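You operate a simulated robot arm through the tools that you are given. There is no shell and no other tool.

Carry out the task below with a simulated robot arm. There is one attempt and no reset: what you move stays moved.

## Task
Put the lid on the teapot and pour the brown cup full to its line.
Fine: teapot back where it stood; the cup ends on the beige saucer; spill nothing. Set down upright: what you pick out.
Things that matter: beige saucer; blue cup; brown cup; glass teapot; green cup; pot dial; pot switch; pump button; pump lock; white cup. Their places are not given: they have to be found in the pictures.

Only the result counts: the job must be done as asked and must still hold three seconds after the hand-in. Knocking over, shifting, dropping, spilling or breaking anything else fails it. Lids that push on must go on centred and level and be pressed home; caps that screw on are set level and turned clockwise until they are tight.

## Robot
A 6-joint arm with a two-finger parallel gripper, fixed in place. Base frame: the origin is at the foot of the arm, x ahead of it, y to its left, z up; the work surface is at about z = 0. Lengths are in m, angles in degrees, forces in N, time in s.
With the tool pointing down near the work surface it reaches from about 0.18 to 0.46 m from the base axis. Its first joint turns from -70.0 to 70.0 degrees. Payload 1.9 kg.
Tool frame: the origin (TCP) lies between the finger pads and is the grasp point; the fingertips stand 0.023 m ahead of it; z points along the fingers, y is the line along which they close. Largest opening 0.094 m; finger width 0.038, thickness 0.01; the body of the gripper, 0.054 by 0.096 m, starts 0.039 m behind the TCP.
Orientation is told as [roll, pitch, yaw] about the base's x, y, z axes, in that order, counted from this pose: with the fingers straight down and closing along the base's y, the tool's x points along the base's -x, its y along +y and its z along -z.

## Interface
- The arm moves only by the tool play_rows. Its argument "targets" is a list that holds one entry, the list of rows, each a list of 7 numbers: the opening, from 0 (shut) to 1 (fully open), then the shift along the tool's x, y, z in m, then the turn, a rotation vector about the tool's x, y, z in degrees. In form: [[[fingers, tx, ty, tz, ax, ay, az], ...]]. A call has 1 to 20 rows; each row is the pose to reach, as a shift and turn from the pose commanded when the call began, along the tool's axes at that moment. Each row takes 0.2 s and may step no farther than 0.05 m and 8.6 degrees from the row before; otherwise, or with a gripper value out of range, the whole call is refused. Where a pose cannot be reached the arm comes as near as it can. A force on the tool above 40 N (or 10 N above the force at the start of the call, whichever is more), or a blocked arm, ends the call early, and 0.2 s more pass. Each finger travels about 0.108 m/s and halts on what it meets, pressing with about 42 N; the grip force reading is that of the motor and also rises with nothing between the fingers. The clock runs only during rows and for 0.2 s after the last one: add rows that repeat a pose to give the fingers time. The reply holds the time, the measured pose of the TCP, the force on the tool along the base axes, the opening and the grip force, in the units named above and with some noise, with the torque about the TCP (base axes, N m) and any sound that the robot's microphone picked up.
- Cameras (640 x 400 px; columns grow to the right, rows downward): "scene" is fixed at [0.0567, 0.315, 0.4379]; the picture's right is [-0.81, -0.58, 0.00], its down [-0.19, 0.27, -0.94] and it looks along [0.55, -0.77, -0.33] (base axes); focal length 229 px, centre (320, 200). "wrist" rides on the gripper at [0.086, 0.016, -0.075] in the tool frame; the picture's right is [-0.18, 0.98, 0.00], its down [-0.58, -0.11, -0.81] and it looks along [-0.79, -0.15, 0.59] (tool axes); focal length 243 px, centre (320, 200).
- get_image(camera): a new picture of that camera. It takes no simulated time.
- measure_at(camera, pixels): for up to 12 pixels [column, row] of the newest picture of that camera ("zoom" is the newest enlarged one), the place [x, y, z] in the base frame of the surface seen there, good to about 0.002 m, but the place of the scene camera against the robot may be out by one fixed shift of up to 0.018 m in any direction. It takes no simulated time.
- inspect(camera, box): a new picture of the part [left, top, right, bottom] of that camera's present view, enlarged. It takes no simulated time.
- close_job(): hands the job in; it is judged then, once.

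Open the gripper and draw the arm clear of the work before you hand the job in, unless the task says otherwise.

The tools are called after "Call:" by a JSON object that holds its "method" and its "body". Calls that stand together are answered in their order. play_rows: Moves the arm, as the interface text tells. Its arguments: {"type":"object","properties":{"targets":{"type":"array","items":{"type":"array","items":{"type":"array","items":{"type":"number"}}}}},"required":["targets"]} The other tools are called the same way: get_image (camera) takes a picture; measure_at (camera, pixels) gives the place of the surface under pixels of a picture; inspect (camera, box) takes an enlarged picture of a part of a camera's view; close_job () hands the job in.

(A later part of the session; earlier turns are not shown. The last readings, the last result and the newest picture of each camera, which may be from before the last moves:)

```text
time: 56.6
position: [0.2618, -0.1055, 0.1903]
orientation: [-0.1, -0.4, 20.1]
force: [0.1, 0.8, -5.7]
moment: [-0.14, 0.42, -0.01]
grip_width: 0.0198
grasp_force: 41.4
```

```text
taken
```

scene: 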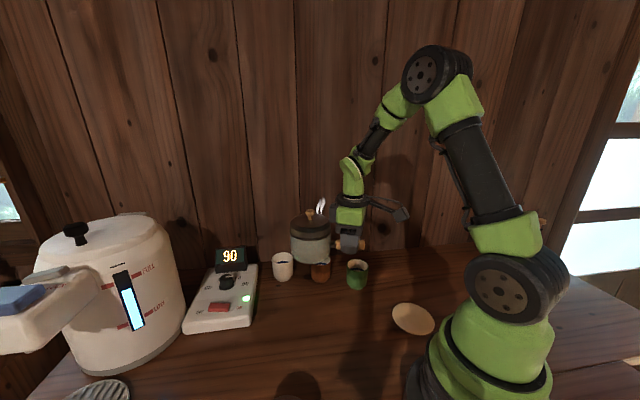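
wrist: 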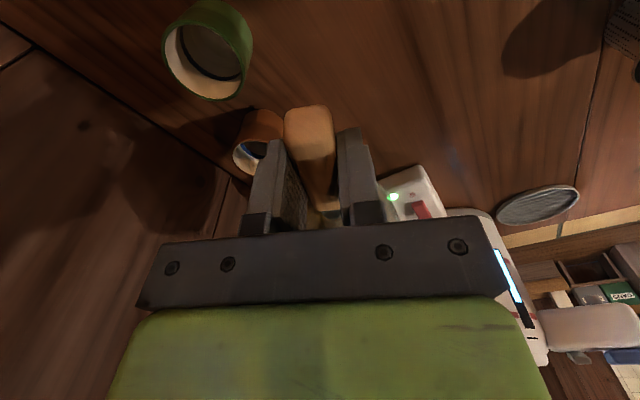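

The pot now hangs beside the brown cup; the wrist camera sees part of the cup at (255,145), just as computed. I zoom in on the scene to check the spout against the cup.

Call:
{"method": "inspect", "body": {"camera": "scene", "box": [260, 190, 400, 300]}}

Call:
{"method": "inspect", "body": {"camera": "wrist", "box": [210, 90, 350, 220]}}

```text
3.64 times, centred on (330, 245) of scene
```

zoom: 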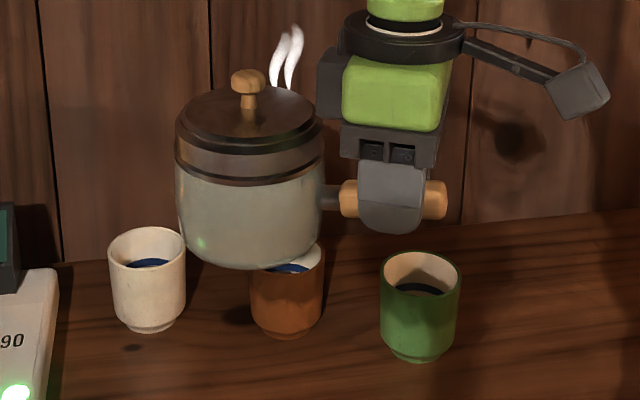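

```text
3.08 times, centred on (280, 155) of wrist
```

zoom: 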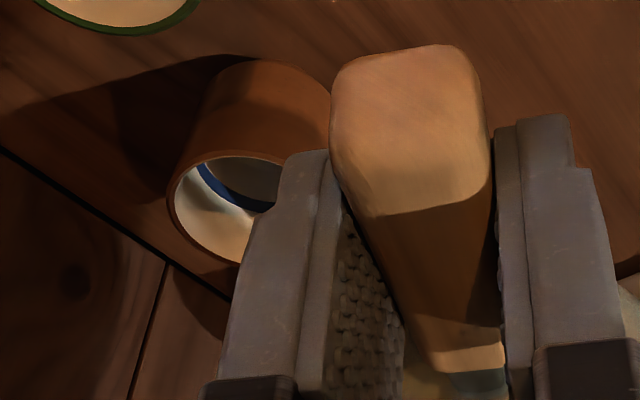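

Geometry fits: the pot is beside the cup and this raised pose also lets the wrist camera see the blue line. I lower the pot to TCP z 0.116 with the spout tip over the cup.

Call:
{"method": "play_rows", "body": {"targets": [[[0, 0, 0, 0.006, 0, 0, 0], [0, 0, 0, 0.016, 0, 0, 0], [0, 0, 0, 0.028, 0, 0, 0], [0, 0, 0, 0.04, 0, 0, 0], [0, 0, 0, 0.052, 0, 0, 0], [0, 0, 0, 0.063, 0, 0, 0], [0, 0, 0, 0.071, 0, 0, 0], [0, 0, 0, 0.075, 0, 0, 0], [0, 0, 0, 0.075, 0, 0, 0]]]}}

Call:
{"method": "inspect", "body": {"camera": "scene", "box": [260, 190, 400, 300]}}

Call:
{"method": "get_image", "body": {"camera": "wrist"}}

```text
time: 58.6
position: [0.2636, -0.1061, 0.1158]
orientation: [-0.2, -0.3, 20.1]
force: [-0.4, -0.5, -6.0]
moment: [-0.12, 0.41, -0.05]
grip_width: 0.0198
grasp_force: 42.5
```

```text
3.64 times, centred on (330, 245) of scene
```

zoom: 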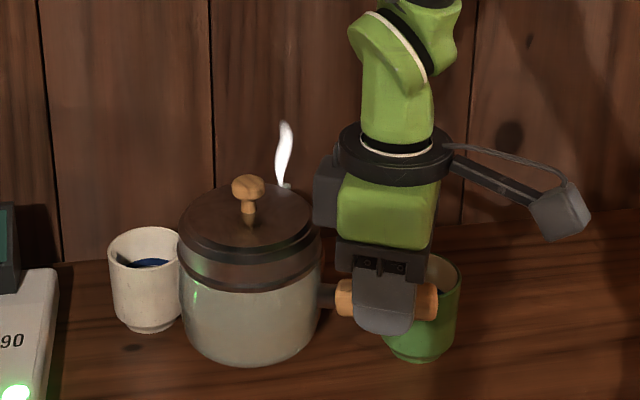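

```text
taken
```

wrist: 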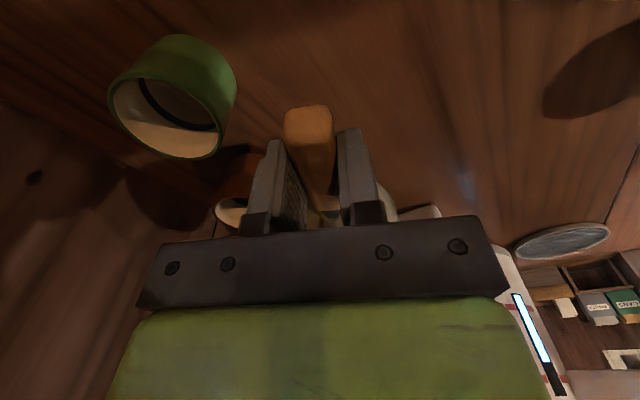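

The reading is within 2 mm of the plan. I begin to tilt about the handle axis (negative turn about tool x lowers the spout), first to 18 degrees where nothing should flow yet.

Call:
{"method": "play_rows", "body": {"targets": [[[0, 0, 0, 0, -2, 0, 0], [0, 0, -0.001, 0, -4.5, 0, 0], [0, 0, -0.002, 0, -7, 0, 0], [0, 0, -0.002, 0, -9.5, 0, 0], [0, 0, -0.002, 0, -12, 0, 0], [0, 0, -0.002, 0, -14.5, 0, 0], [0, 0, -0.002, 0, -17, 0, 0], [0, 0, -0.002, 0, -18, 0, 0], [0, 0, -0.002, 0, -18, 0, 0]]]}}

Call:
{"method": "inspect", "body": {"camera": "scene", "box": [260, 190, 400, 300]}}

Call:
{"method": "get_image", "body": {"camera": "wrist"}}

```text
time: 60.6
position: [0.2646, -0.1072, 0.1162]
orientation: [17.9, -0.3, 20.0]
force: [-0.7, 0.0, -5.6]
moment: [-0.18, 0.39, 0.0]
grip_width: 0.02
grasp_force: 42.6
```

```text
3.64 times, centred on (330, 245) of scene
```

zoom: 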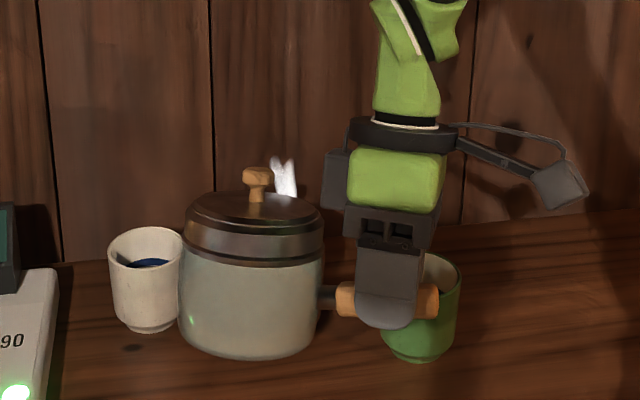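

```text
taken
```

wrist: 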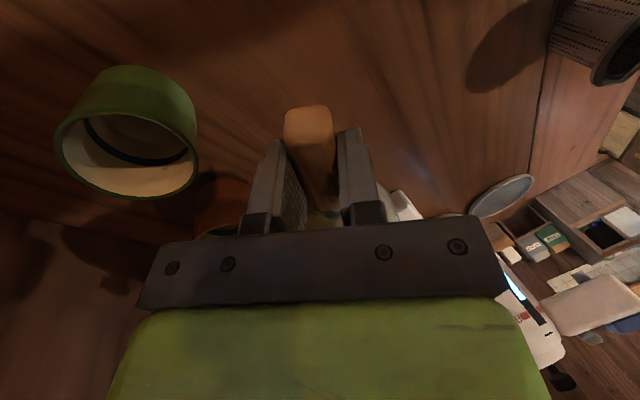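

The tilt of 18° went well and the pot leans the right way. I go on to 22° and hold briefly, listening for flow.

Call:
{"method": "play_rows", "body": {"targets": [[[0, 0, 0, 0, -1.5, 0, 0], [0, 0, 0, 0, -3, 0, 0], [0, 0, 0, 0, -4, 0, 0], [0, 0, 0, 0, -4, 0, 0], [0, 0, 0, 0, -4, 0, 0]]]}}

Call:
{"method": "inspect", "body": {"camera": "wrist", "box": [170, 140, 330, 240]}}

```text
time: 61.8
position: [0.2625, -0.1076, 0.1144]
orientation: [22.0, -0.2, 20.1]
force: [-0.5, -0.2, -4.9]
moment: [-0.16, 0.44, -0.02]
grip_width: 0.02
grasp_force: 41.9
```

```text
4.00 times, centred on (250, 190) of wrist
```

zoom: 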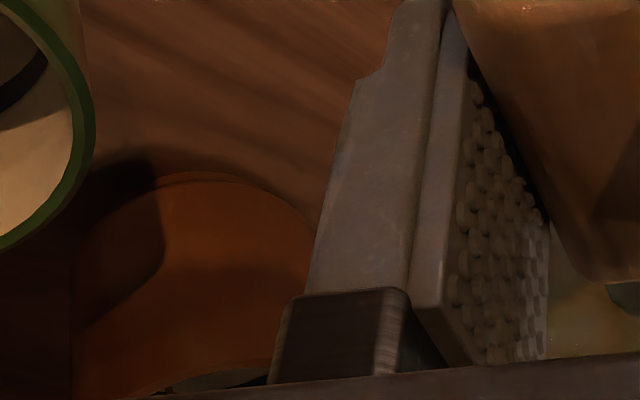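

No flow sound yet at 22°. I tilt to 25° and hold.

Call:
{"method": "play_rows", "body": {"targets": [[[0, 0, 0, 0, -1, 0, 0], [0, 0, 0, 0, -2, 0, 0], [0, 0, 0, 0, -3, 0, 0], [0, 0, 0, 0, -3, 0, 0], [0, 0, 0, 0, -3, 0, 0]]]}}

Call:
{"method": "inspect", "body": {"camera": "scene", "box": [260, 190, 400, 300]}}

Call:
{"method": "inspect", "body": {"camera": "wrist", "box": [170, 140, 330, 240]}}

```text
time: 63.0
position: [0.2641, -0.1071, 0.1158]
orientation: [24.8, -0.3, 20.2]
force: [-0.1, -0.3, -5.5]
moment: [-0.18, 0.38, 0.0]
grip_width: 0.0196
grasp_force: 42.8
```

```text
3.64 times, centred on (330, 245) of scene
```

zoom: 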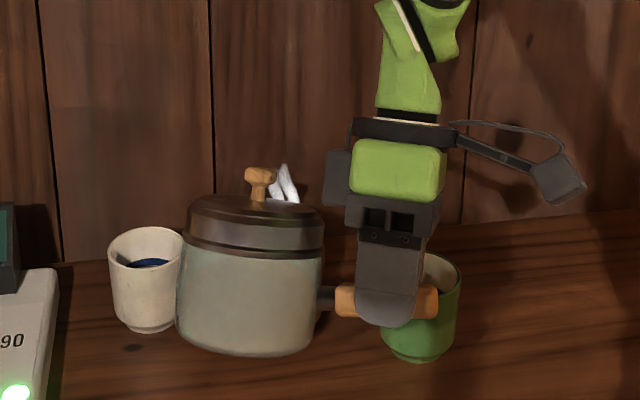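

```text
4.00 times, centred on (250, 190) of wrist
```

zoom: 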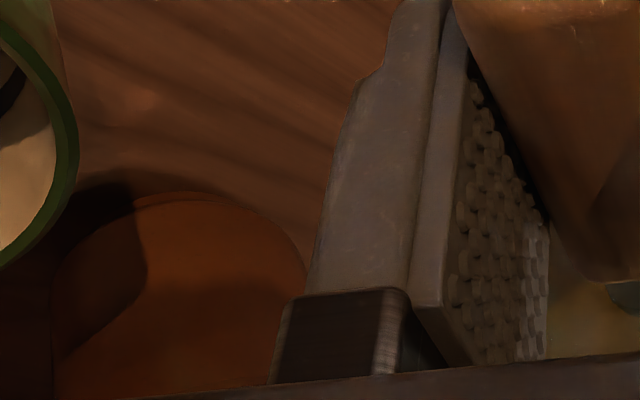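

Still nothing at 25°. I tilt to 28° and hold.

Call:
{"method": "play_rows", "body": {"targets": [[[0, 0, 0, 0, -1, 0, 0], [0, 0, 0, 0, -2, 0, 0], [0, 0, 0, 0, -3, 0, 0], [0, 0, 0, 0, -3, 0, 0], [0, 0, 0, 0, -3, 0, 0]]]}}

Call:
{"method": "inspect", "body": {"camera": "scene", "box": [260, 190, 400, 300]}}

```text
time: 64.2
position: [0.2632, -0.108, 0.1161]
orientation: [27.8, -0.4, 20.0]
force: [-0.8, 0.2, -5.5]
moment: [-0.16, 0.38, 0.01]
grip_width: 0.0198
grasp_force: 42.1
```

```text
3.64 times, centred on (330, 245) of scene
```

zoom: 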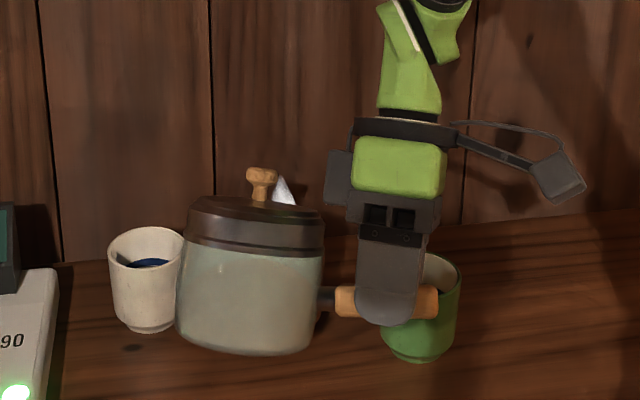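

No sound and an ambiguous weight, so I check instead of guessing: I tilt the pot back upright over the cup, then rise 7.5 cm to look into the cup with the wrist camera.

Call:
{"method": "play_rows", "body": {"targets": [[[0, 0, 0, 0, 4, 0, 0], [0, 0, 0, 0, 8, 0, 0], [0, 0, 0, 0, 12, 0, 0], [0, 0, 0, 0, 16, 0, 0], [0, 0, 0, 0, 20, 0, 0], [0, 0, 0, 0, 24, 0, 0], [0, 0, 0, 0, 27, 0, 0], [0, 0, 0, 0, 28, 0, 0], [0, 0, 0.005, -0.009, 28, 0, 0], [0, 0, 0.012, -0.023, 28, 0, 0], [0, 0, 0.02, -0.038, 28, 0, 0], [0, 0, 0.028, -0.053, 28, 0, 0], [0, 0, 0.0352, -0.0662, 28, 0, 0], [0, 0, 0.0352, -0.0662, 28, 0, 0]]]}}

Call:
{"method": "get_image", "body": {"camera": "wrist"}}

Call:
{"method": "inspect", "body": {"camera": "wrist", "box": [210, 90, 350, 220]}}

Call:
{"method": "inspect", "body": {"camera": "scene", "box": [260, 190, 400, 300]}}

```text
time: 67.2
position: [0.2643, -0.107, 0.1906]
orientation: [-0.1, -0.4, 20.1]
force: [0.3, -0.4, -5.3]
moment: [-0.12, 0.37, 0.03]
grip_width: 0.0199
grasp_force: 41.9
```

```text
taken
```

wrist: 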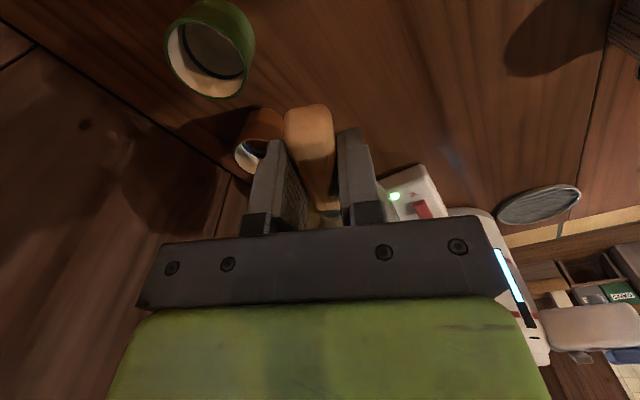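

```text
3.08 times, centred on (280, 155) of wrist
```

zoom: 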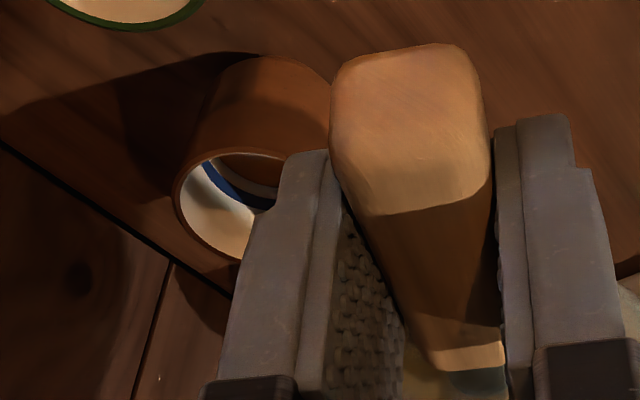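

```text
3.64 times, centred on (330, 245) of scene
```

zoom: 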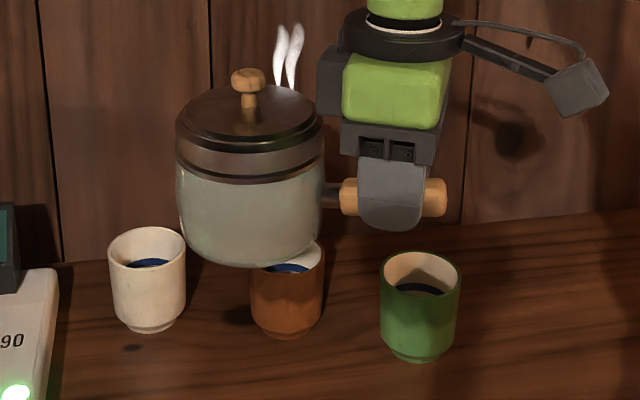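

Tea has arrived: a brown surface now shows below the blue line at about (255,167) in the enlarged view. I zoom more and measure its height against the line.

Call:
{"method": "inspect", "body": {"camera": "wrist", "box": [230, 105, 290, 180]}}

Call:
{"method": "measure_at", "body": {"camera": "zoom", "pixels": [[250, 200], [280, 195], [310, 215], [330, 230], [240, 235], [270, 262], [300, 270], [215, 205], [290, 240], [330, 262], [340, 205], [240, 215]]}}

```text
5.33 times, centred on (260, 142) of wrist
```

zoom: 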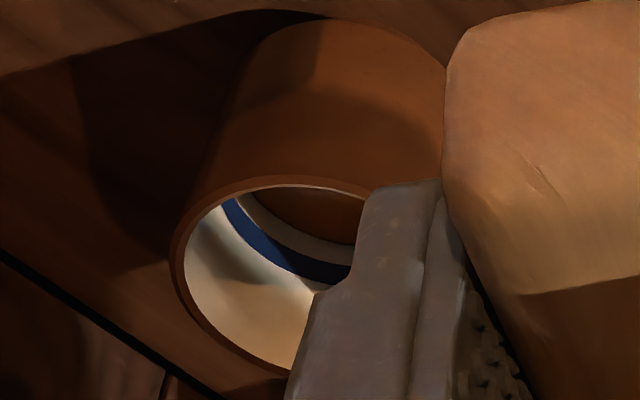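

```text
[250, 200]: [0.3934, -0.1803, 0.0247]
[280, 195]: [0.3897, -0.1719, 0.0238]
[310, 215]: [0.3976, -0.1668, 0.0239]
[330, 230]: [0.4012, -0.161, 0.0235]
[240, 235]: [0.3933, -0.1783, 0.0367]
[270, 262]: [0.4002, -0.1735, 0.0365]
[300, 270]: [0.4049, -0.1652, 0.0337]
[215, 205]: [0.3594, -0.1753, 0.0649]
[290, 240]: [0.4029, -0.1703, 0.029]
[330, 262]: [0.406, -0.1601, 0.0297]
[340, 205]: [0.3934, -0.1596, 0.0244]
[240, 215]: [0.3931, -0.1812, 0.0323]
```

Tea stands at z ≈ 0.024 and the blue band is roughly z 0.030–0.036, so about 9 mm more is needed. I go back down and tilt to 29.5° with a short hold.

Call:
{"method": "play_rows", "body": {"targets": [[[0, 0, 0, 0.01, 0, 0, 0], [0, 0, 0, 0.03, 0, 0, 0], [0, 0, 0, 0.05, 0, 0, 0], [0, 0, 0, 0.067, 0, 0, 0], [0, 0, 0, 0.075, 0, 0, 0], [0, 0, 0, 0.075, -3, 0, 0], [0, 0, 0, 0.075, -7, 0, 0], [0, 0, 0, 0.075, -11, 0, 0], [0, 0, 0, 0.075, -15, 0, 0], [0, 0, 0, 0.075, -19, 0, 0], [0, 0, 0, 0.075, -23, 0, 0], [0, 0, 0, 0.075, -26, 0, 0], [0, 0, 0, 0.075, -28, 0, 0], [0, 0, 0, 0.075, -29.5, 0, 0], [0, 0, 0, 0.075, -29.5, 0, 0], [0, 0, 0, 0.075, -29.5, 0, 0], [0, 0, 0, 0.075, -29.5, 0, 0]]]}}

```text
time: 70.8
position: [0.2652, -0.1088, 0.1163]
orientation: [29.5, -0.3, 20.1]
force: [0.7, 0.2, -5.4]
moment: [-0.14, 0.37, -0.03]
grip_width: 0.0197
grasp_force: 42.2
```

Tilted at 29.5° as planned. Now I tilt back upright and rise to look again.

Call:
{"method": "play_rows", "body": {"targets": [[[0, 0, 0, 0, 4, 0, 0], [0, 0, 0, 0, 8.5, 0, 0], [0, 0, 0, 0, 13, 0, 0], [0, 0, 0, 0, 17.5, 0, 0], [0, 0, 0, 0, 22, 0, 0], [0, 0, 0, 0, 26, 0, 0], [0, 0, 0, 0, 28.5, 0, 0], [0, 0, 0, 0, 29.5, 0, 0], [0, 0, 0.005, -0.009, 29.5, 0, 0], [0, 0, 0.013, -0.023, 29.5, 0, 0], [0, 0, 0.021, -0.037, 29.5, 0, 0], [0, 0, 0.0295, -0.052, 29.5, 0, 0], [0, 0, 0.0369, -0.0653, 29.5, 0, 0], [0, 0, 0.0369, -0.0653, 29.5, 0, 0]]]}}

Call:
{"method": "inspect", "body": {"camera": "wrist", "box": [230, 105, 290, 180]}}

Call:
{"method": "measure_at", "body": {"camera": "zoom", "pixels": [[250, 200], [280, 195], [310, 215], [330, 230], [280, 210], [270, 262], [300, 270], [260, 235], [290, 240], [330, 262], [340, 205], [240, 215]]}}

```text
time: 73.8
position: [0.2627, -0.1096, 0.1904]
orientation: [-0.1, -0.4, 20.1]
force: [-0.6, -0.7, -5.4]
moment: [-0.11, 0.36, 0.01]
grip_width: 0.0199
grasp_force: 41.9
```

```text
5.33 times, centred on (260, 142) of wrist
```

zoom: 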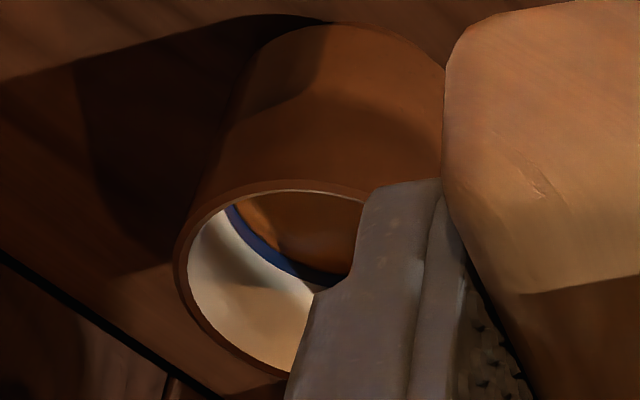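

```text
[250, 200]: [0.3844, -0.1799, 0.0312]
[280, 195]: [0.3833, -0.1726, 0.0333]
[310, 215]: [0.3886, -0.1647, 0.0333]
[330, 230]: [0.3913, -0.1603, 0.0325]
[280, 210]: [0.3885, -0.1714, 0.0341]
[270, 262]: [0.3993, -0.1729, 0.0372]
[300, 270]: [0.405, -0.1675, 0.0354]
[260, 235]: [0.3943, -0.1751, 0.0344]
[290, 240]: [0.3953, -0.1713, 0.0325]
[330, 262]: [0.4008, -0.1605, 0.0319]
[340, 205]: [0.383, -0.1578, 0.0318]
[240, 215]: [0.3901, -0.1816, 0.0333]
```

The tea now stands at z ≈ 0.0327, within the blue band, of which the upper part still shows. I zoom in more to judge how much of the band is covered.

Call:
{"method": "inspect", "body": {"camera": "wrist", "box": [244, 135, 274, 165]}}

Call:
{"method": "inspect", "body": {"camera": "scene", "box": [300, 240, 350, 290]}}

```text
13.33 times, centred on (259, 150) of wrist
```

zoom: 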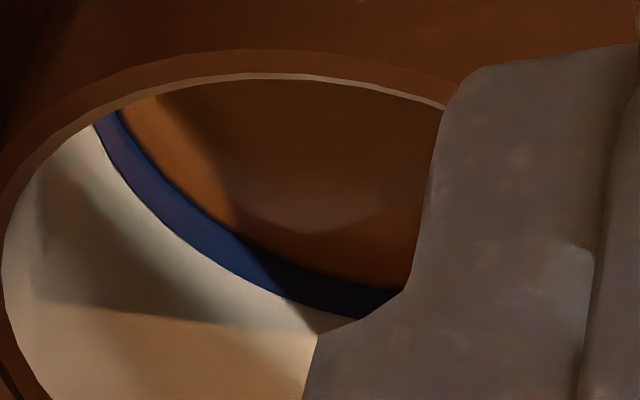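

```text
8.00 times, centred on (325, 265) of scene
```

zoom: 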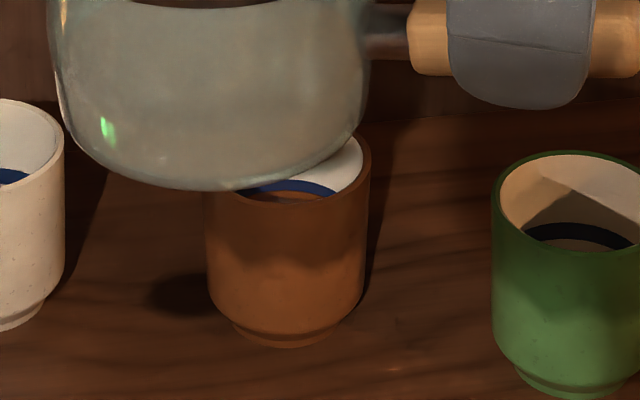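

About a third of the band is covered, so the level is just under the line's middle; 1–1.5 mm more is right. I repeat the pour with a tilt of 30° and the same short hold.

Call:
{"method": "play_rows", "body": {"targets": [[[0, 0, 0, 0.01, 0, 0, 0], [0, 0, 0, 0.03, 0, 0, 0], [0, 0, 0, 0.05, 0, 0, 0], [0, 0, 0, 0.067, 0, 0, 0], [0, 0, 0, 0.075, 0, 0, 0], [0, 0, 0, 0.075, -3, 0, 0], [0, 0, 0, 0.075, -7, 0, 0], [0, 0, 0, 0.075, -11, 0, 0], [0, 0, 0, 0.075, -15, 0, 0], [0, 0, 0, 0.075, -19, 0, 0], [0, 0, 0, 0.075, -23, 0, 0], [0, 0, 0, 0.075, -26.5, 0, 0], [0, 0, 0, 0.075, -28.5, 0, 0], [0, 0, 0, 0.075, -30, 0, 0], [0, 0, 0, 0.075, -30, 0, 0], [0, 0, 0, 0.075, -30, 0, 0], [0, 0, 0, 0.075, -30, 0, 0]]]}}

Call:
{"method": "play_rows", "body": {"targets": [[[0, 0, 0, 0, 4, 0, 0], [0, 0, 0, 0, 8.5, 0, 0], [0, 0, 0, 0, 13, 0, 0], [0, 0, 0, 0, 17.5, 0, 0], [0, 0, 0, 0, 22, 0, 0], [0, 0, 0, 0, 26.5, 0, 0], [0, 0, 0, 0, 29, 0, 0], [0, 0, 0, 0, 30, 0, 0], [0, 0, 0.005, -0.009, 30, 0, 0], [0, 0, 0.013, -0.023, 30, 0, 0], [0, 0, 0.0213, -0.037, 30, 0, 0], [0, 0, 0.0299, -0.0518, 30, 0, 0], [0, 0, 0.0375, -0.065, 30, 0, 0], [0, 0, 0.0375, -0.065, 30, 0, 0]]]}}

Call:
{"method": "inspect", "body": {"camera": "wrist", "box": [244, 135, 274, 165]}}

Call:
{"method": "measure_at", "body": {"camera": "zoom", "pixels": [[250, 150], [300, 120], [350, 150], [300, 200], [350, 240], [200, 130], [380, 180], [220, 180], [150, 200], [250, 260], [200, 250], [300, 290]]}}

```text
time: 77.4
position: [0.2635, -0.1099, 0.1159]
orientation: [30.0, -0.3, 20.1]
force: [0.7, -0.8, -5.2]
moment: [-0.16, 0.34, -0.03]
grip_width: 0.0198
grasp_force: 41.9
```

```text
time: 80.4
position: [0.2631, -0.1056, 0.1905]
orientation: [-0.1, -0.3, 20.1]
force: [-0.8, -0.7, -5.5]
moment: [-0.1, 0.36, 0.01]
grip_width: 0.0197
grasp_force: 41.7
```

```text
13.33 times, centred on (259, 150) of wrist
```

zoom: 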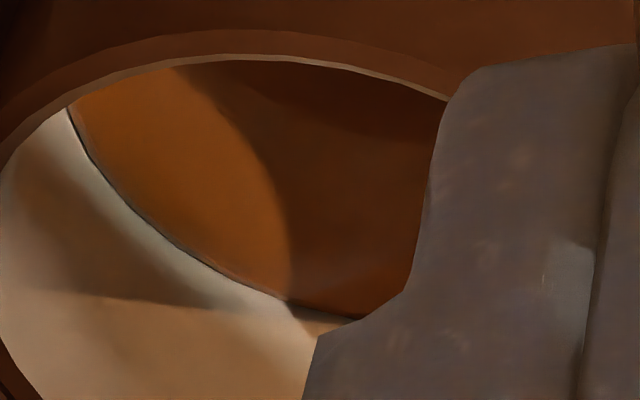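

```text
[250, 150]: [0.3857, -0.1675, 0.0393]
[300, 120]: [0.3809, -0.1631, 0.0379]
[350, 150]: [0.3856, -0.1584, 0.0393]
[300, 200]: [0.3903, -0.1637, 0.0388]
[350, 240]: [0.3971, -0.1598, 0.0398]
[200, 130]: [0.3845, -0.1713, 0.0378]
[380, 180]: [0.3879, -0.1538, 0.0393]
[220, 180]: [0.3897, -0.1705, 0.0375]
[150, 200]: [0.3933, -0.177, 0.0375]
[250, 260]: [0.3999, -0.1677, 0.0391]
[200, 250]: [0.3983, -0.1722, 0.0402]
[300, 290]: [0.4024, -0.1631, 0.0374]
```

The tea is now at z ≈ 0.0386 and covers the band; the last pour gave more than expected. I carry the pot back to its place first, then judge the level in a free view.

Call:
{"method": "play_rows", "body": {"targets": [[[0, 0.0015, 0.003, 0, 0, 0, -1], [0, 0.005, 0.0095, 0, 0, 0, -3], [0, 0.009, 0.017, 0, 0, 0, -5.5], [0, 0.0135, 0.026, 0, 0, 0, -8], [0, 0.0185, 0.0355, 0, 0, 0, -11], [0, 0.024, 0.0455, 0, 0, 0, -14], [0, 0.029, 0.0555, 0, 0, 0, -17], [0, 0.034, 0.0645, 0, 0, 0, -20], [0, 0.0385, 0.073, 0, 0, 0, -22], [0, 0.042, 0.0795, 0, 0, 0, -24], [0, 0.0436, 0.0829, 0, 0, 0, -25], [0, 0.0436, 0.0829, 0, 0, 0, -25], [0, 0.0436, 0.0829, 0, 0, 0, -25]]]}}

Call:
{"method": "get_image", "body": {"camera": "scene"}}

Call:
{"method": "inspect", "body": {"camera": "scene", "box": [300, 245, 345, 290]}}

Call:
{"method": "inspect", "body": {"camera": "scene", "box": [260, 245, 305, 290]}}

```text
time: 83.2
position: [0.1924, -0.0452, 0.1902]
orientation: [-0.1, -0.4, 45.0]
force: [-0.5, 0.1, -4.6]
moment: [-0.27, 0.29, -0.01]
grip_width: 0.0197
grasp_force: 42.0
```

```text
taken
```

scene: 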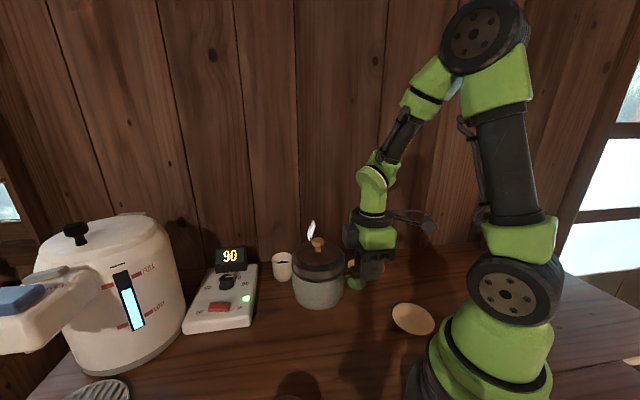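

```text
8.89 times, centred on (322, 268) of scene
```

zoom: 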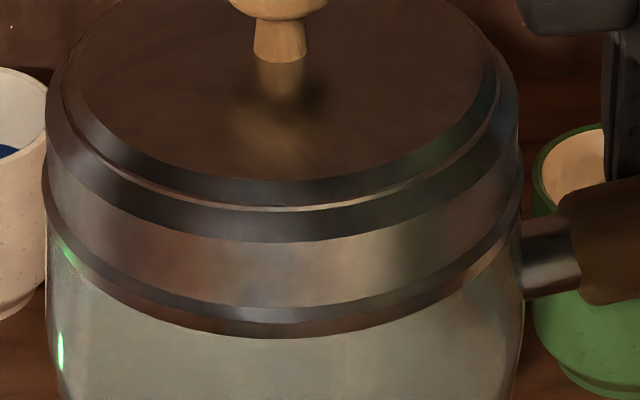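

```text
8.89 times, centred on (282, 268) of scene
```

zoom: 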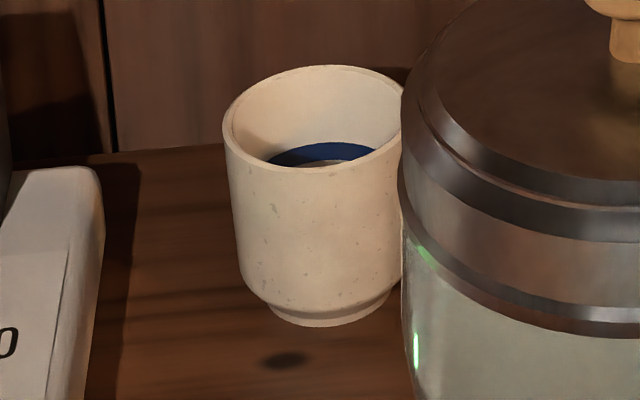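

The pot hides the brown cup from the scene camera here, but the wrist camera has it in view. I look into it from this pose.

Call:
{"method": "get_image", "body": {"camera": "wrist"}}

Call:
{"method": "inspect", "body": {"camera": "wrist", "box": [110, 100, 180, 170]}}

Call:
{"method": "measure_at", "body": {"camera": "zoom", "pixels": [[240, 180], [300, 190], [350, 220], [280, 160], [330, 240], [380, 250], [250, 205], [300, 225]]}}

```text
taken
```

wrist: 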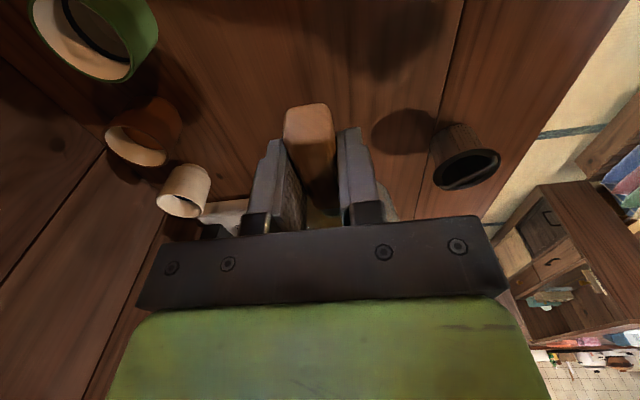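

```text
5.71 times, centred on (145, 135) of wrist
```

zoom: 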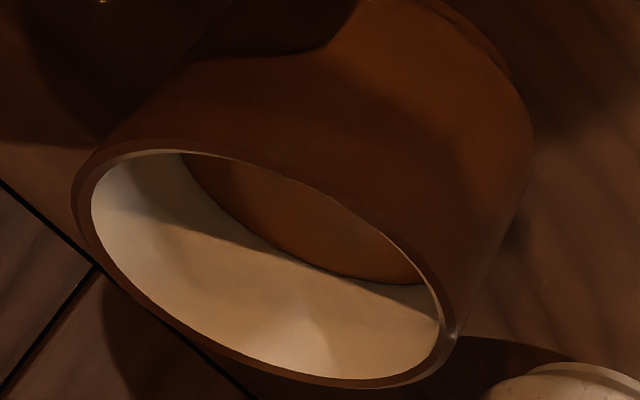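

```text
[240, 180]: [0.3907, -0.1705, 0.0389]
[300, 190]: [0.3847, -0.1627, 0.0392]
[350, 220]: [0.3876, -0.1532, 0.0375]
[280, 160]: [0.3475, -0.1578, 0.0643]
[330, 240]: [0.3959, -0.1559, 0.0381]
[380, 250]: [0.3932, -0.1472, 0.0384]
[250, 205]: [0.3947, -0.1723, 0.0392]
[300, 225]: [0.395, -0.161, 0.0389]
```

The tea stands at z ≈ 0.0386 here as well. I measure the band edges on the green and white cups, which are alike, to learn where the line lies.

Call:
{"method": "inspect", "body": {"camera": "wrist", "box": [30, 0, 130, 90]}}

Call:
{"method": "inspect", "body": {"camera": "wrist", "box": [150, 160, 215, 222]}}

```text
4.44 times, centred on (80, 45) of wrist
```

zoom: 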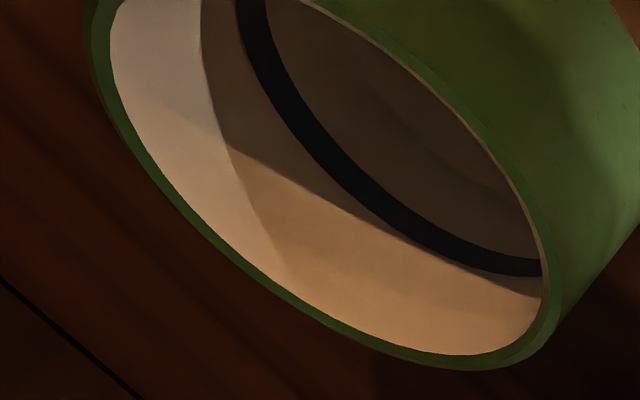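

```text
6.45 times, centred on (182, 191) of wrist
```

zoom: 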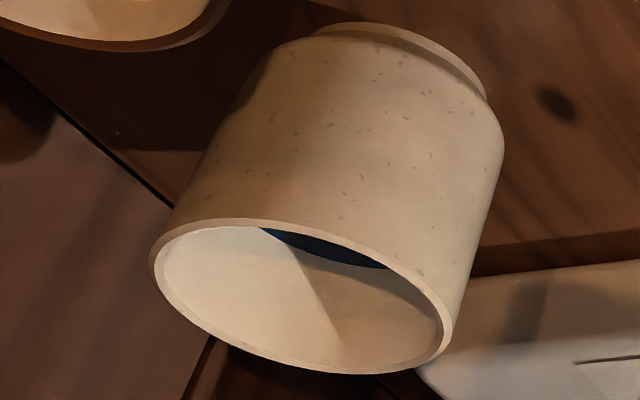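

I enlarge the green cup's band strongly to place its upper and lower edges.

Call:
{"method": "inspect", "body": {"camera": "wrist", "box": [80, 30, 112, 62]}}

Call:
{"method": "measure_at", "body": {"camera": "zoom", "pixels": [[200, 120], [230, 150], [260, 180], [300, 210], [340, 235], [380, 260], [220, 200], [300, 260], [250, 130], [300, 160], [350, 190], [400, 220]]}}

```text
12.50 times, centred on (96, 46) of wrist
```

zoom: 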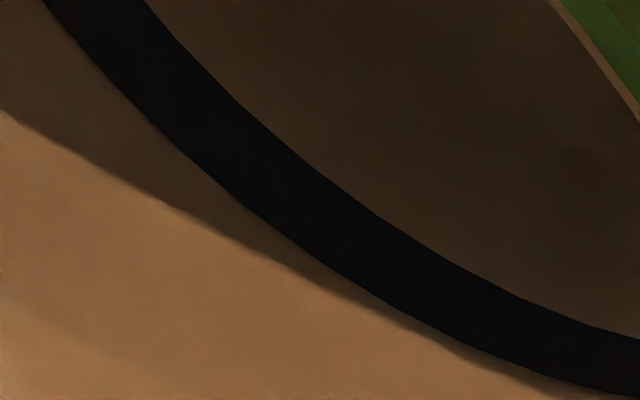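

```text
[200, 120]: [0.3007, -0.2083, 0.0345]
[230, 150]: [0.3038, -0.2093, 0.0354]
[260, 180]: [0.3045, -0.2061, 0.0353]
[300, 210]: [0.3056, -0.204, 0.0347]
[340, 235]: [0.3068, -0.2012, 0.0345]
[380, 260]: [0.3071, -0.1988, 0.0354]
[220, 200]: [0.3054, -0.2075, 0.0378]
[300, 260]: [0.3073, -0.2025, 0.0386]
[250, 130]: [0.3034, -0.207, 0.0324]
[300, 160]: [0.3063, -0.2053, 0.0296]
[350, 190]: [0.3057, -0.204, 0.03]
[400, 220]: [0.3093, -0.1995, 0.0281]
```

The line's middle is at z ≈ 0.035 with edges near 0.032 and 0.038, so the tea at 0.0386 reaches the line's upper edge; that counts as filled to the line and I stop pouring. Now I lower the pot to its old place, first to 7 mm above.

Call:
{"method": "play_rows", "body": {"targets": [[[0, 0, 0, 0.006, 0, 0, 0], [0, 0, 0, 0.018, 0, 0, 0], [0, 0, 0, 0.033, 0, 0, 0], [0, 0, 0, 0.048, 0, 0, 0], [0, 0, 0, 0.063, 0, 0, 0], [0, 0, 0, 0.078, 0, 0, 0], [0, 0, 0, 0.093, 0, 0, 0], [0, 0, 0, 0.107, 0, 0, 0], [0, 0, 0, 0.118, 0, 0, 0], [0, 0, 0, 0.126, 0, 0, 0], [0, 0, 0, 0.13, 0, 0, 0], [0, 0, 0, 0.13, 0, 0, 0]]]}}

Call:
{"method": "inspect", "body": {"camera": "scene", "box": [280, 260, 420, 370]}}

```text
time: 85.8
position: [0.1947, -0.0448, 0.0606]
orientation: [-0.1, -0.4, 45.1]
force: [-1.0, -0.2, -6.4]
moment: [-0.28, 0.3, -0.01]
grip_width: 0.0197
grasp_force: 41.9
```

```text
3.64 times, centred on (350, 315) of scene
```

zoom: 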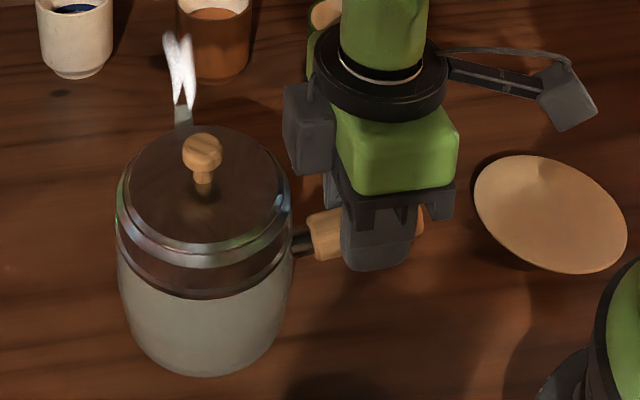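

The pot is back over its place at (0.1947,-0.0448), 7 mm above the table. I lower the last millimetres slowly and watch the load.

Call:
{"method": "play_rows", "body": {"targets": [[[0, 0, 0, 0.002, 0, 0, 0], [0, 0, 0, 0.004, 0, 0, 0], [0, 0, 0, 0.0055, 0, 0, 0], [0, 0, 0, 0.0065, 0, 0, 0], [0, 0, 0, 0.0065, 0, 0, 0]]]}}

```text
time: 87.0
position: [0.1946, -0.044, 0.0541]
orientation: [-0.4, -0.3, 44.9]
force: [-2.4, -4.4, 9.4]
moment: [0.99, -0.87, -0.14]
grip_width: 0.0199
grasp_force: 41.8
```

The pot has touched down (load changed from −6 N to +9 N). I ease up half a millimetre to unload it before letting go.

Call:
{"method": "play_rows", "body": {"targets": [[[0, 0, 0, -0.0004, 0, 0, 0], [0, 0, 0, -0.0007, 0, 0, 0], [0, 0, 0, -0.0007, 0, 0, 0]]]}}

Call:
{"method": "inspect", "body": {"camera": "scene", "box": [280, 260, 420, 370]}}

```text
time: 87.8
position: [0.1937, -0.0448, 0.0544]
orientation: [-0.3, -0.2, 45.0]
force: [-1.0, -0.5, -4.8]
moment: [-0.21, 0.28, -0.03]
grip_width: 0.0198
grasp_force: 42.3
```

```text
3.64 times, centred on (350, 315) of scene
```

zoom: 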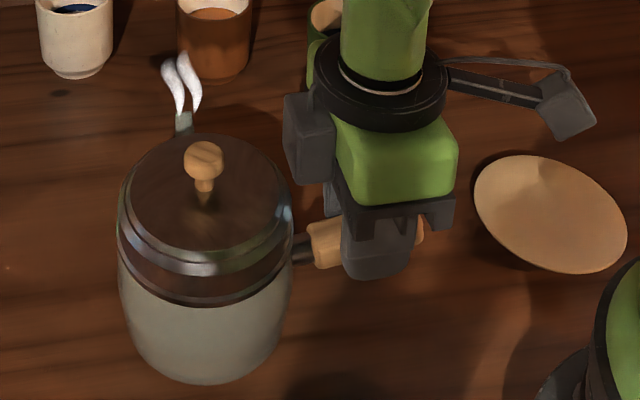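

It is hovering by a hair again (−4.8 N). I go down 0.4 mm to just touch.

Call:
{"method": "play_rows", "body": {"targets": [[[0, 0, 0, 0.0002, 0, 0, 0], [0, 0, 0, 0.0004, 0, 0, 0], [0, 0, 0, 0.0004, 0, 0, 0]]]}}

```text
time: 88.6
position: [0.194, -0.0452, 0.0533]
orientation: [-0.2, -0.2, 45.0]
force: [0.0, -0.1, -6.2]
moment: [-0.25, 0.29, -0.01]
grip_width: 0.0198
grasp_force: 42.0
```

Still hanging freely. I lower in 0.2 mm steps.

Call:
{"method": "play_rows", "body": {"targets": [[[0, 0, 0, 0.0002, 0, 0, 0], [0, 0, 0, 0.0004, 0, 0, 0], [0, 0, 0, 0.0004, 0, 0, 0]]]}}

```text
time: 89.4
position: [0.1947, -0.0445, 0.0533]
orientation: [-0.2, -0.3, 45.1]
force: [-1.1, -0.8, 0.7]
moment: [0.29, -0.09, 0.05]
grip_width: 0.0196
grasp_force: 42.1
```

The load is near zero with the pot on the table. I open the fingers slowly and then rise straight up.

Call:
{"method": "play_rows", "body": {"targets": [[[0.24, 0, 0, 0, 0, 0, 0], [0.3, 0, 0, 0, 0, 0, 0], [0.45, 0, 0, 0, 0, 0, 0], [0.6, 0, 0, 0, 0, 0, 0], [0.6, 0, 0, -0.01, 0, 0, 0], [0.6, 0, 0, -0.03, 0, 0, 0], [0.6, 0, 0, -0.06, 0, 0, 0], [0.6, 0, 0, -0.09, 0, 0, 0], [0.6, 0, 0, -0.12, 0, 0, 0], [0.6, 0, 0, -0.14, 0, 0, 0], [0.6, 0, 0, -0.14, 0, 0, 0]]]}}

Call:
{"method": "get_image", "body": {"camera": "wrist"}}

Call:
{"method": "get_image", "body": {"camera": "scene"}}

Call:
{"method": "inspect", "body": {"camera": "scene", "box": [280, 260, 420, 370]}}

```text
time: 91.8
position: [0.1941, -0.045, 0.1927]
orientation: [-0.2, -0.3, 45.1]
force: [0.3, -0.6, -0.2]
moment: [0.0, 0.01, 0.01]
grip_width: 0.0561
grasp_force: 0.1
```

```text
taken
```

wrist: 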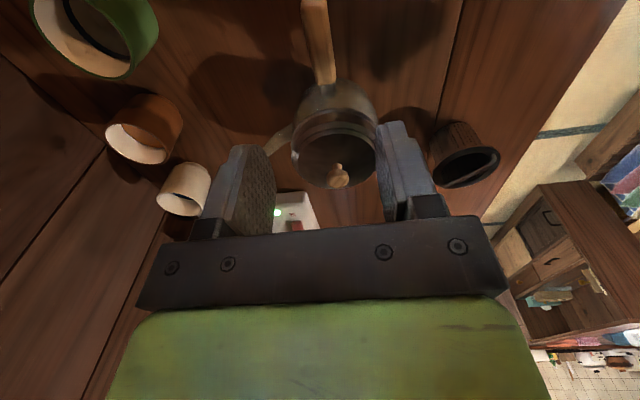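

```text
taken
```

scene: 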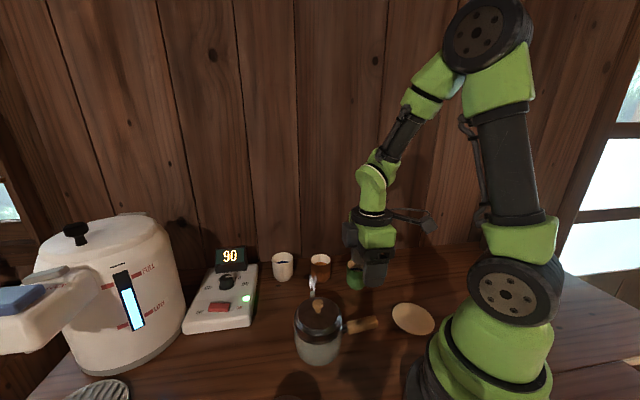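

```text
3.64 times, centred on (350, 315) of scene
```

zoom: 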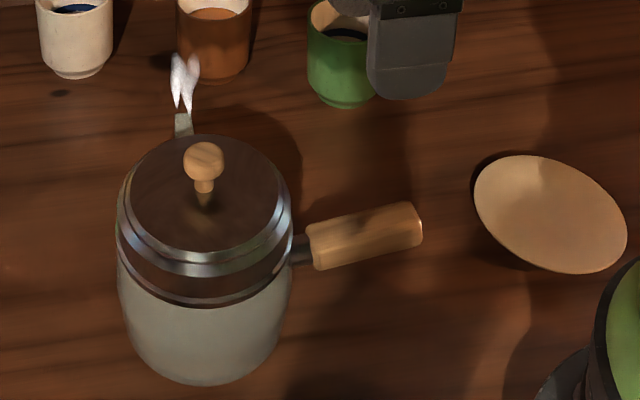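

The teapot stands in its old place with the lid on. I look into the brown cup from the scene camera, next to the white cup for comparison.

Call:
{"method": "inspect", "body": {"camera": "scene", "box": [265, 245, 345, 290]}}

Call:
{"method": "inspect", "body": {"camera": "scene", "box": [306, 248, 336, 268]}}

```text
8.00 times, centred on (305, 268) of scene
```

zoom: 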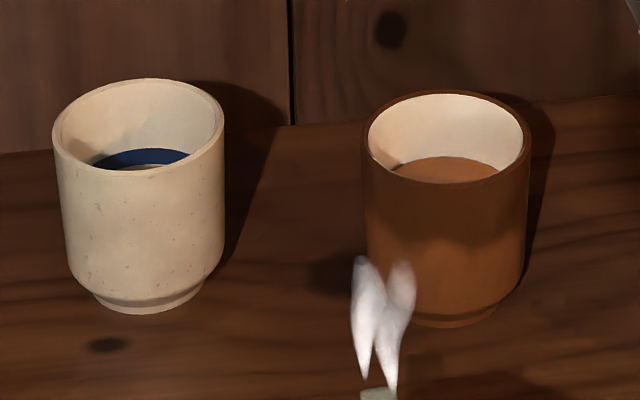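

```text
16.00 times, centred on (321, 258) of scene
```

zoom: 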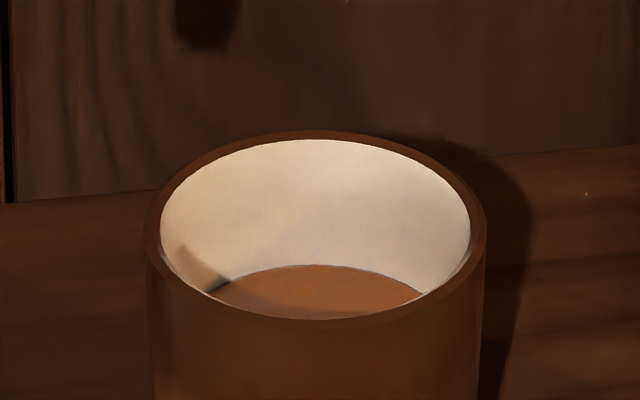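

Compared with the white cup's band, the tea edge in the brown cup lies about at or slightly above the line's top edge. I want a precise level, so I move the wrist camera to look steeply down into the brown cup.

Call:
{"method": "play_rows", "body": {"targets": [[[0.6, 0, 0, -0.03, 0, 0, 3], [0.6, -0.002, -0.012, -0.05, 0, 0, 9], [0.6, -0.004, -0.028, -0.057, 0, 0, 16], [0.6, -0.007, -0.046, -0.057, 0, 0, 23], [0.6, -0.01, -0.064, -0.057, 0, 0, 30], [0.6, -0.013, -0.082, -0.057, 0, 0, 37], [0.6, -0.016, -0.1, -0.057, 0, 0, 44], [0.6, -0.018, -0.116, -0.057, 0, 0, 51], [0.6, -0.02, -0.128, -0.057, 0, 0, 58], [0.6, -0.0212, -0.1358, -0.057, 0, 0, 64], [0.6, -0.0212, -0.1358, -0.057, 0, 0, 67.5], [0.6, -0.0212, -0.1358, -0.057, 0, 0, 67.5]]]}}

Call:
{"method": "get_image", "body": {"camera": "wrist"}}

```text
time: 94.4
position: [0.304, -0.1254, 0.2508]
orientation: [0.2, -0.3, -22.5]
force: [0.3, 0.3, 0.1]
moment: [0.02, -0.01, 0.01]
grip_width: 0.0563
grasp_force: 0.1
```

```text
taken
```

wrist: 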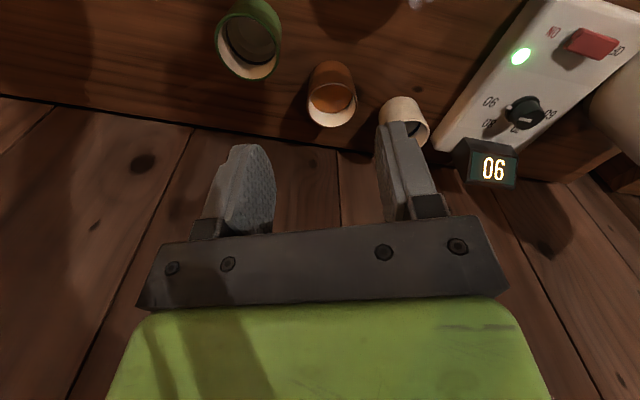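

All three cups are in view: brown at (332,95), green at (248,38), white at (405,118). I enlarge brown and green and measure the tea, the band and the bottom.

Call:
{"method": "inspect", "body": {"camera": "wrist", "box": [300, 55, 365, 132]}}

Call:
{"method": "measure_at", "body": {"camera": "zoom", "pixels": [[280, 180], [320, 180], [360, 180], [280, 210], [320, 210], [360, 210], [300, 230], [340, 230], [320, 195], [300, 160], [340, 160], [320, 240]]}}

Call:
{"method": "inspect", "body": {"camera": "wrist", "box": [210, 0, 285, 85]}}

Call:
{"method": "measure_at", "body": {"camera": "zoom", "pixels": [[300, 160], [320, 160], [340, 160], [300, 200], [320, 210], [350, 200], [280, 180], [300, 230], [330, 240], [320, 255], [340, 255], [270, 230]]}}

```text
5.19 times, centred on (332, 94) of wrist
```

zoom: 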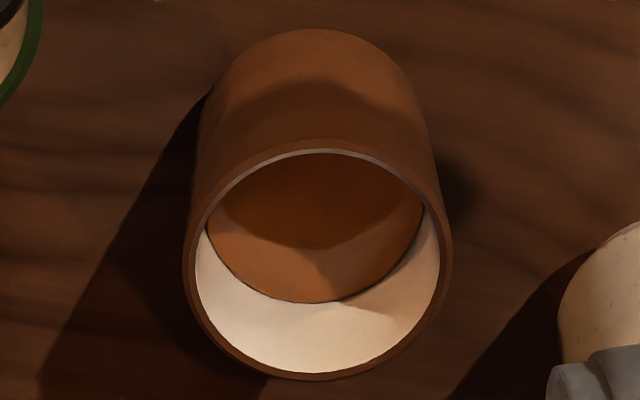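

```text
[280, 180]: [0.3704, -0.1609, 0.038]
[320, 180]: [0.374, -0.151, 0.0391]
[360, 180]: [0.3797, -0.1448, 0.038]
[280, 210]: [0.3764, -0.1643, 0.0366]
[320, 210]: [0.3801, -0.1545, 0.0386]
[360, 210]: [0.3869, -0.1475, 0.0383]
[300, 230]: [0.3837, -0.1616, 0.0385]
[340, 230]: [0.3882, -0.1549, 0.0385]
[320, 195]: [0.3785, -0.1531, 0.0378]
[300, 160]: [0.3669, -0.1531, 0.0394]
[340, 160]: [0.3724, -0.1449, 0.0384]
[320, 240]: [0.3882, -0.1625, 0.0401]
```

```text
4.71 times, centred on (248, 42) of wrist
```

zoom: 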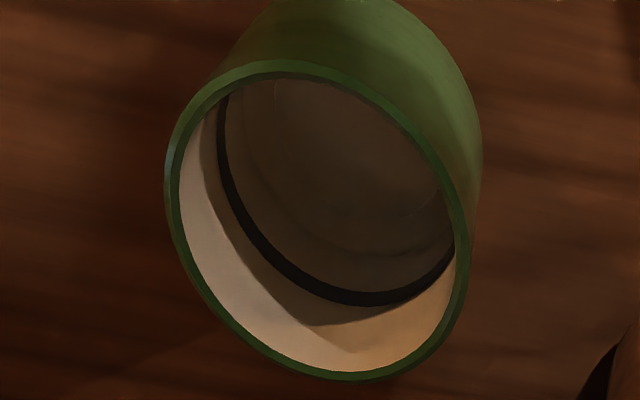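

```text
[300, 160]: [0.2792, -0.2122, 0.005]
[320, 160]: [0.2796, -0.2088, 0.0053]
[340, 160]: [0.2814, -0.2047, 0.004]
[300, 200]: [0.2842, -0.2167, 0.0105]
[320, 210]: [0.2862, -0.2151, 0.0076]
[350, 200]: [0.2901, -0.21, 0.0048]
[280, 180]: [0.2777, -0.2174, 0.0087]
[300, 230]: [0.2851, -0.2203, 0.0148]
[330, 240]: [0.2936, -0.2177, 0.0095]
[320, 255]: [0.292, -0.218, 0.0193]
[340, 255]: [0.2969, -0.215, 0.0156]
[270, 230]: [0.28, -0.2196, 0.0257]
```

Tea is at z ≈ 0.0384 and the inner bottom of a cup at z ≈ 0.005. I measure the band on the green cup once more in a finer zoom.

Call:
{"method": "inspect", "body": {"camera": "wrist", "box": [232, 46, 276, 70]}}

Call:
{"method": "measure_at", "body": {"camera": "zoom", "pixels": [[120, 110], [160, 150], [200, 185], [240, 210], [280, 225], [320, 230], [360, 235], [400, 230], [440, 220], [480, 200], [320, 260], [320, 200]]}}

```text
14.55 times, centred on (254, 58) of wrist
```

zoom: 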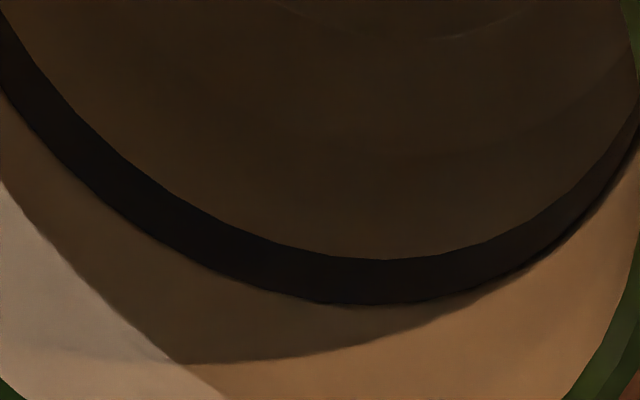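

```text
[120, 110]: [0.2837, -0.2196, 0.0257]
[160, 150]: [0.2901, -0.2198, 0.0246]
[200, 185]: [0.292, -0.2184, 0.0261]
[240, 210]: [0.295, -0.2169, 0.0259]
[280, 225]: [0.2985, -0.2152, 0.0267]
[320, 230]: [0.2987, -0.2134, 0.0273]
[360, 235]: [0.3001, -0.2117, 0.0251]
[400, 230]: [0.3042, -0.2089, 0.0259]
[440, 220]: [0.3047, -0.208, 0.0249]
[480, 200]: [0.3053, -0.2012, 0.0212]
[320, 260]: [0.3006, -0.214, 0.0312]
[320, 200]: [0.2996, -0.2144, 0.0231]
```

The band here runs from about y 255 to 300 at x 320. I measure across it.

Call:
{"method": "measure_at", "body": {"camera": "zoom", "pixels": [[320, 256], [320, 267], [320, 278], [320, 289], [320, 300], [400, 260], [400, 280], [400, 302], [240, 232], [240, 252], [240, 276], [160, 220]]}}

Call:
{"method": "measure_at", "body": {"camera": "zoom", "pixels": [[160, 178], [160, 205], [160, 236], [200, 213], [200, 234], [200, 258], [280, 248], [280, 268], [280, 292], [360, 262], [360, 282], [360, 304]]}}

```text
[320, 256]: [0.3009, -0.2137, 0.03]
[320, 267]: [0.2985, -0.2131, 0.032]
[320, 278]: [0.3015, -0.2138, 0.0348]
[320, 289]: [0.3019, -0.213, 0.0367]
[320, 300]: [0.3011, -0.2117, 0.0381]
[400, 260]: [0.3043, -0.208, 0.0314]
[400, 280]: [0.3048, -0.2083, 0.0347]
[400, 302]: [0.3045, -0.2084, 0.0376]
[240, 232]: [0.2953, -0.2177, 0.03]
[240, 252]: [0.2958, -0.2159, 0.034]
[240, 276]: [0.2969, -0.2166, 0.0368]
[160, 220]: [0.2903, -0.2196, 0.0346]
```

```text
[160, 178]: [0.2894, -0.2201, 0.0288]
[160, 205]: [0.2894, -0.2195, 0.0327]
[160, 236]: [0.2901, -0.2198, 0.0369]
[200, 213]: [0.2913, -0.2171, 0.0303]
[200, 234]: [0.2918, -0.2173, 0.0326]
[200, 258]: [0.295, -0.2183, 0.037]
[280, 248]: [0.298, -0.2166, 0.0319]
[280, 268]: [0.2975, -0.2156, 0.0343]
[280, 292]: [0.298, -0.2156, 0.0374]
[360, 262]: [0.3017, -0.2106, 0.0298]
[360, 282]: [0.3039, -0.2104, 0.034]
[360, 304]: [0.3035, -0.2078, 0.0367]
```

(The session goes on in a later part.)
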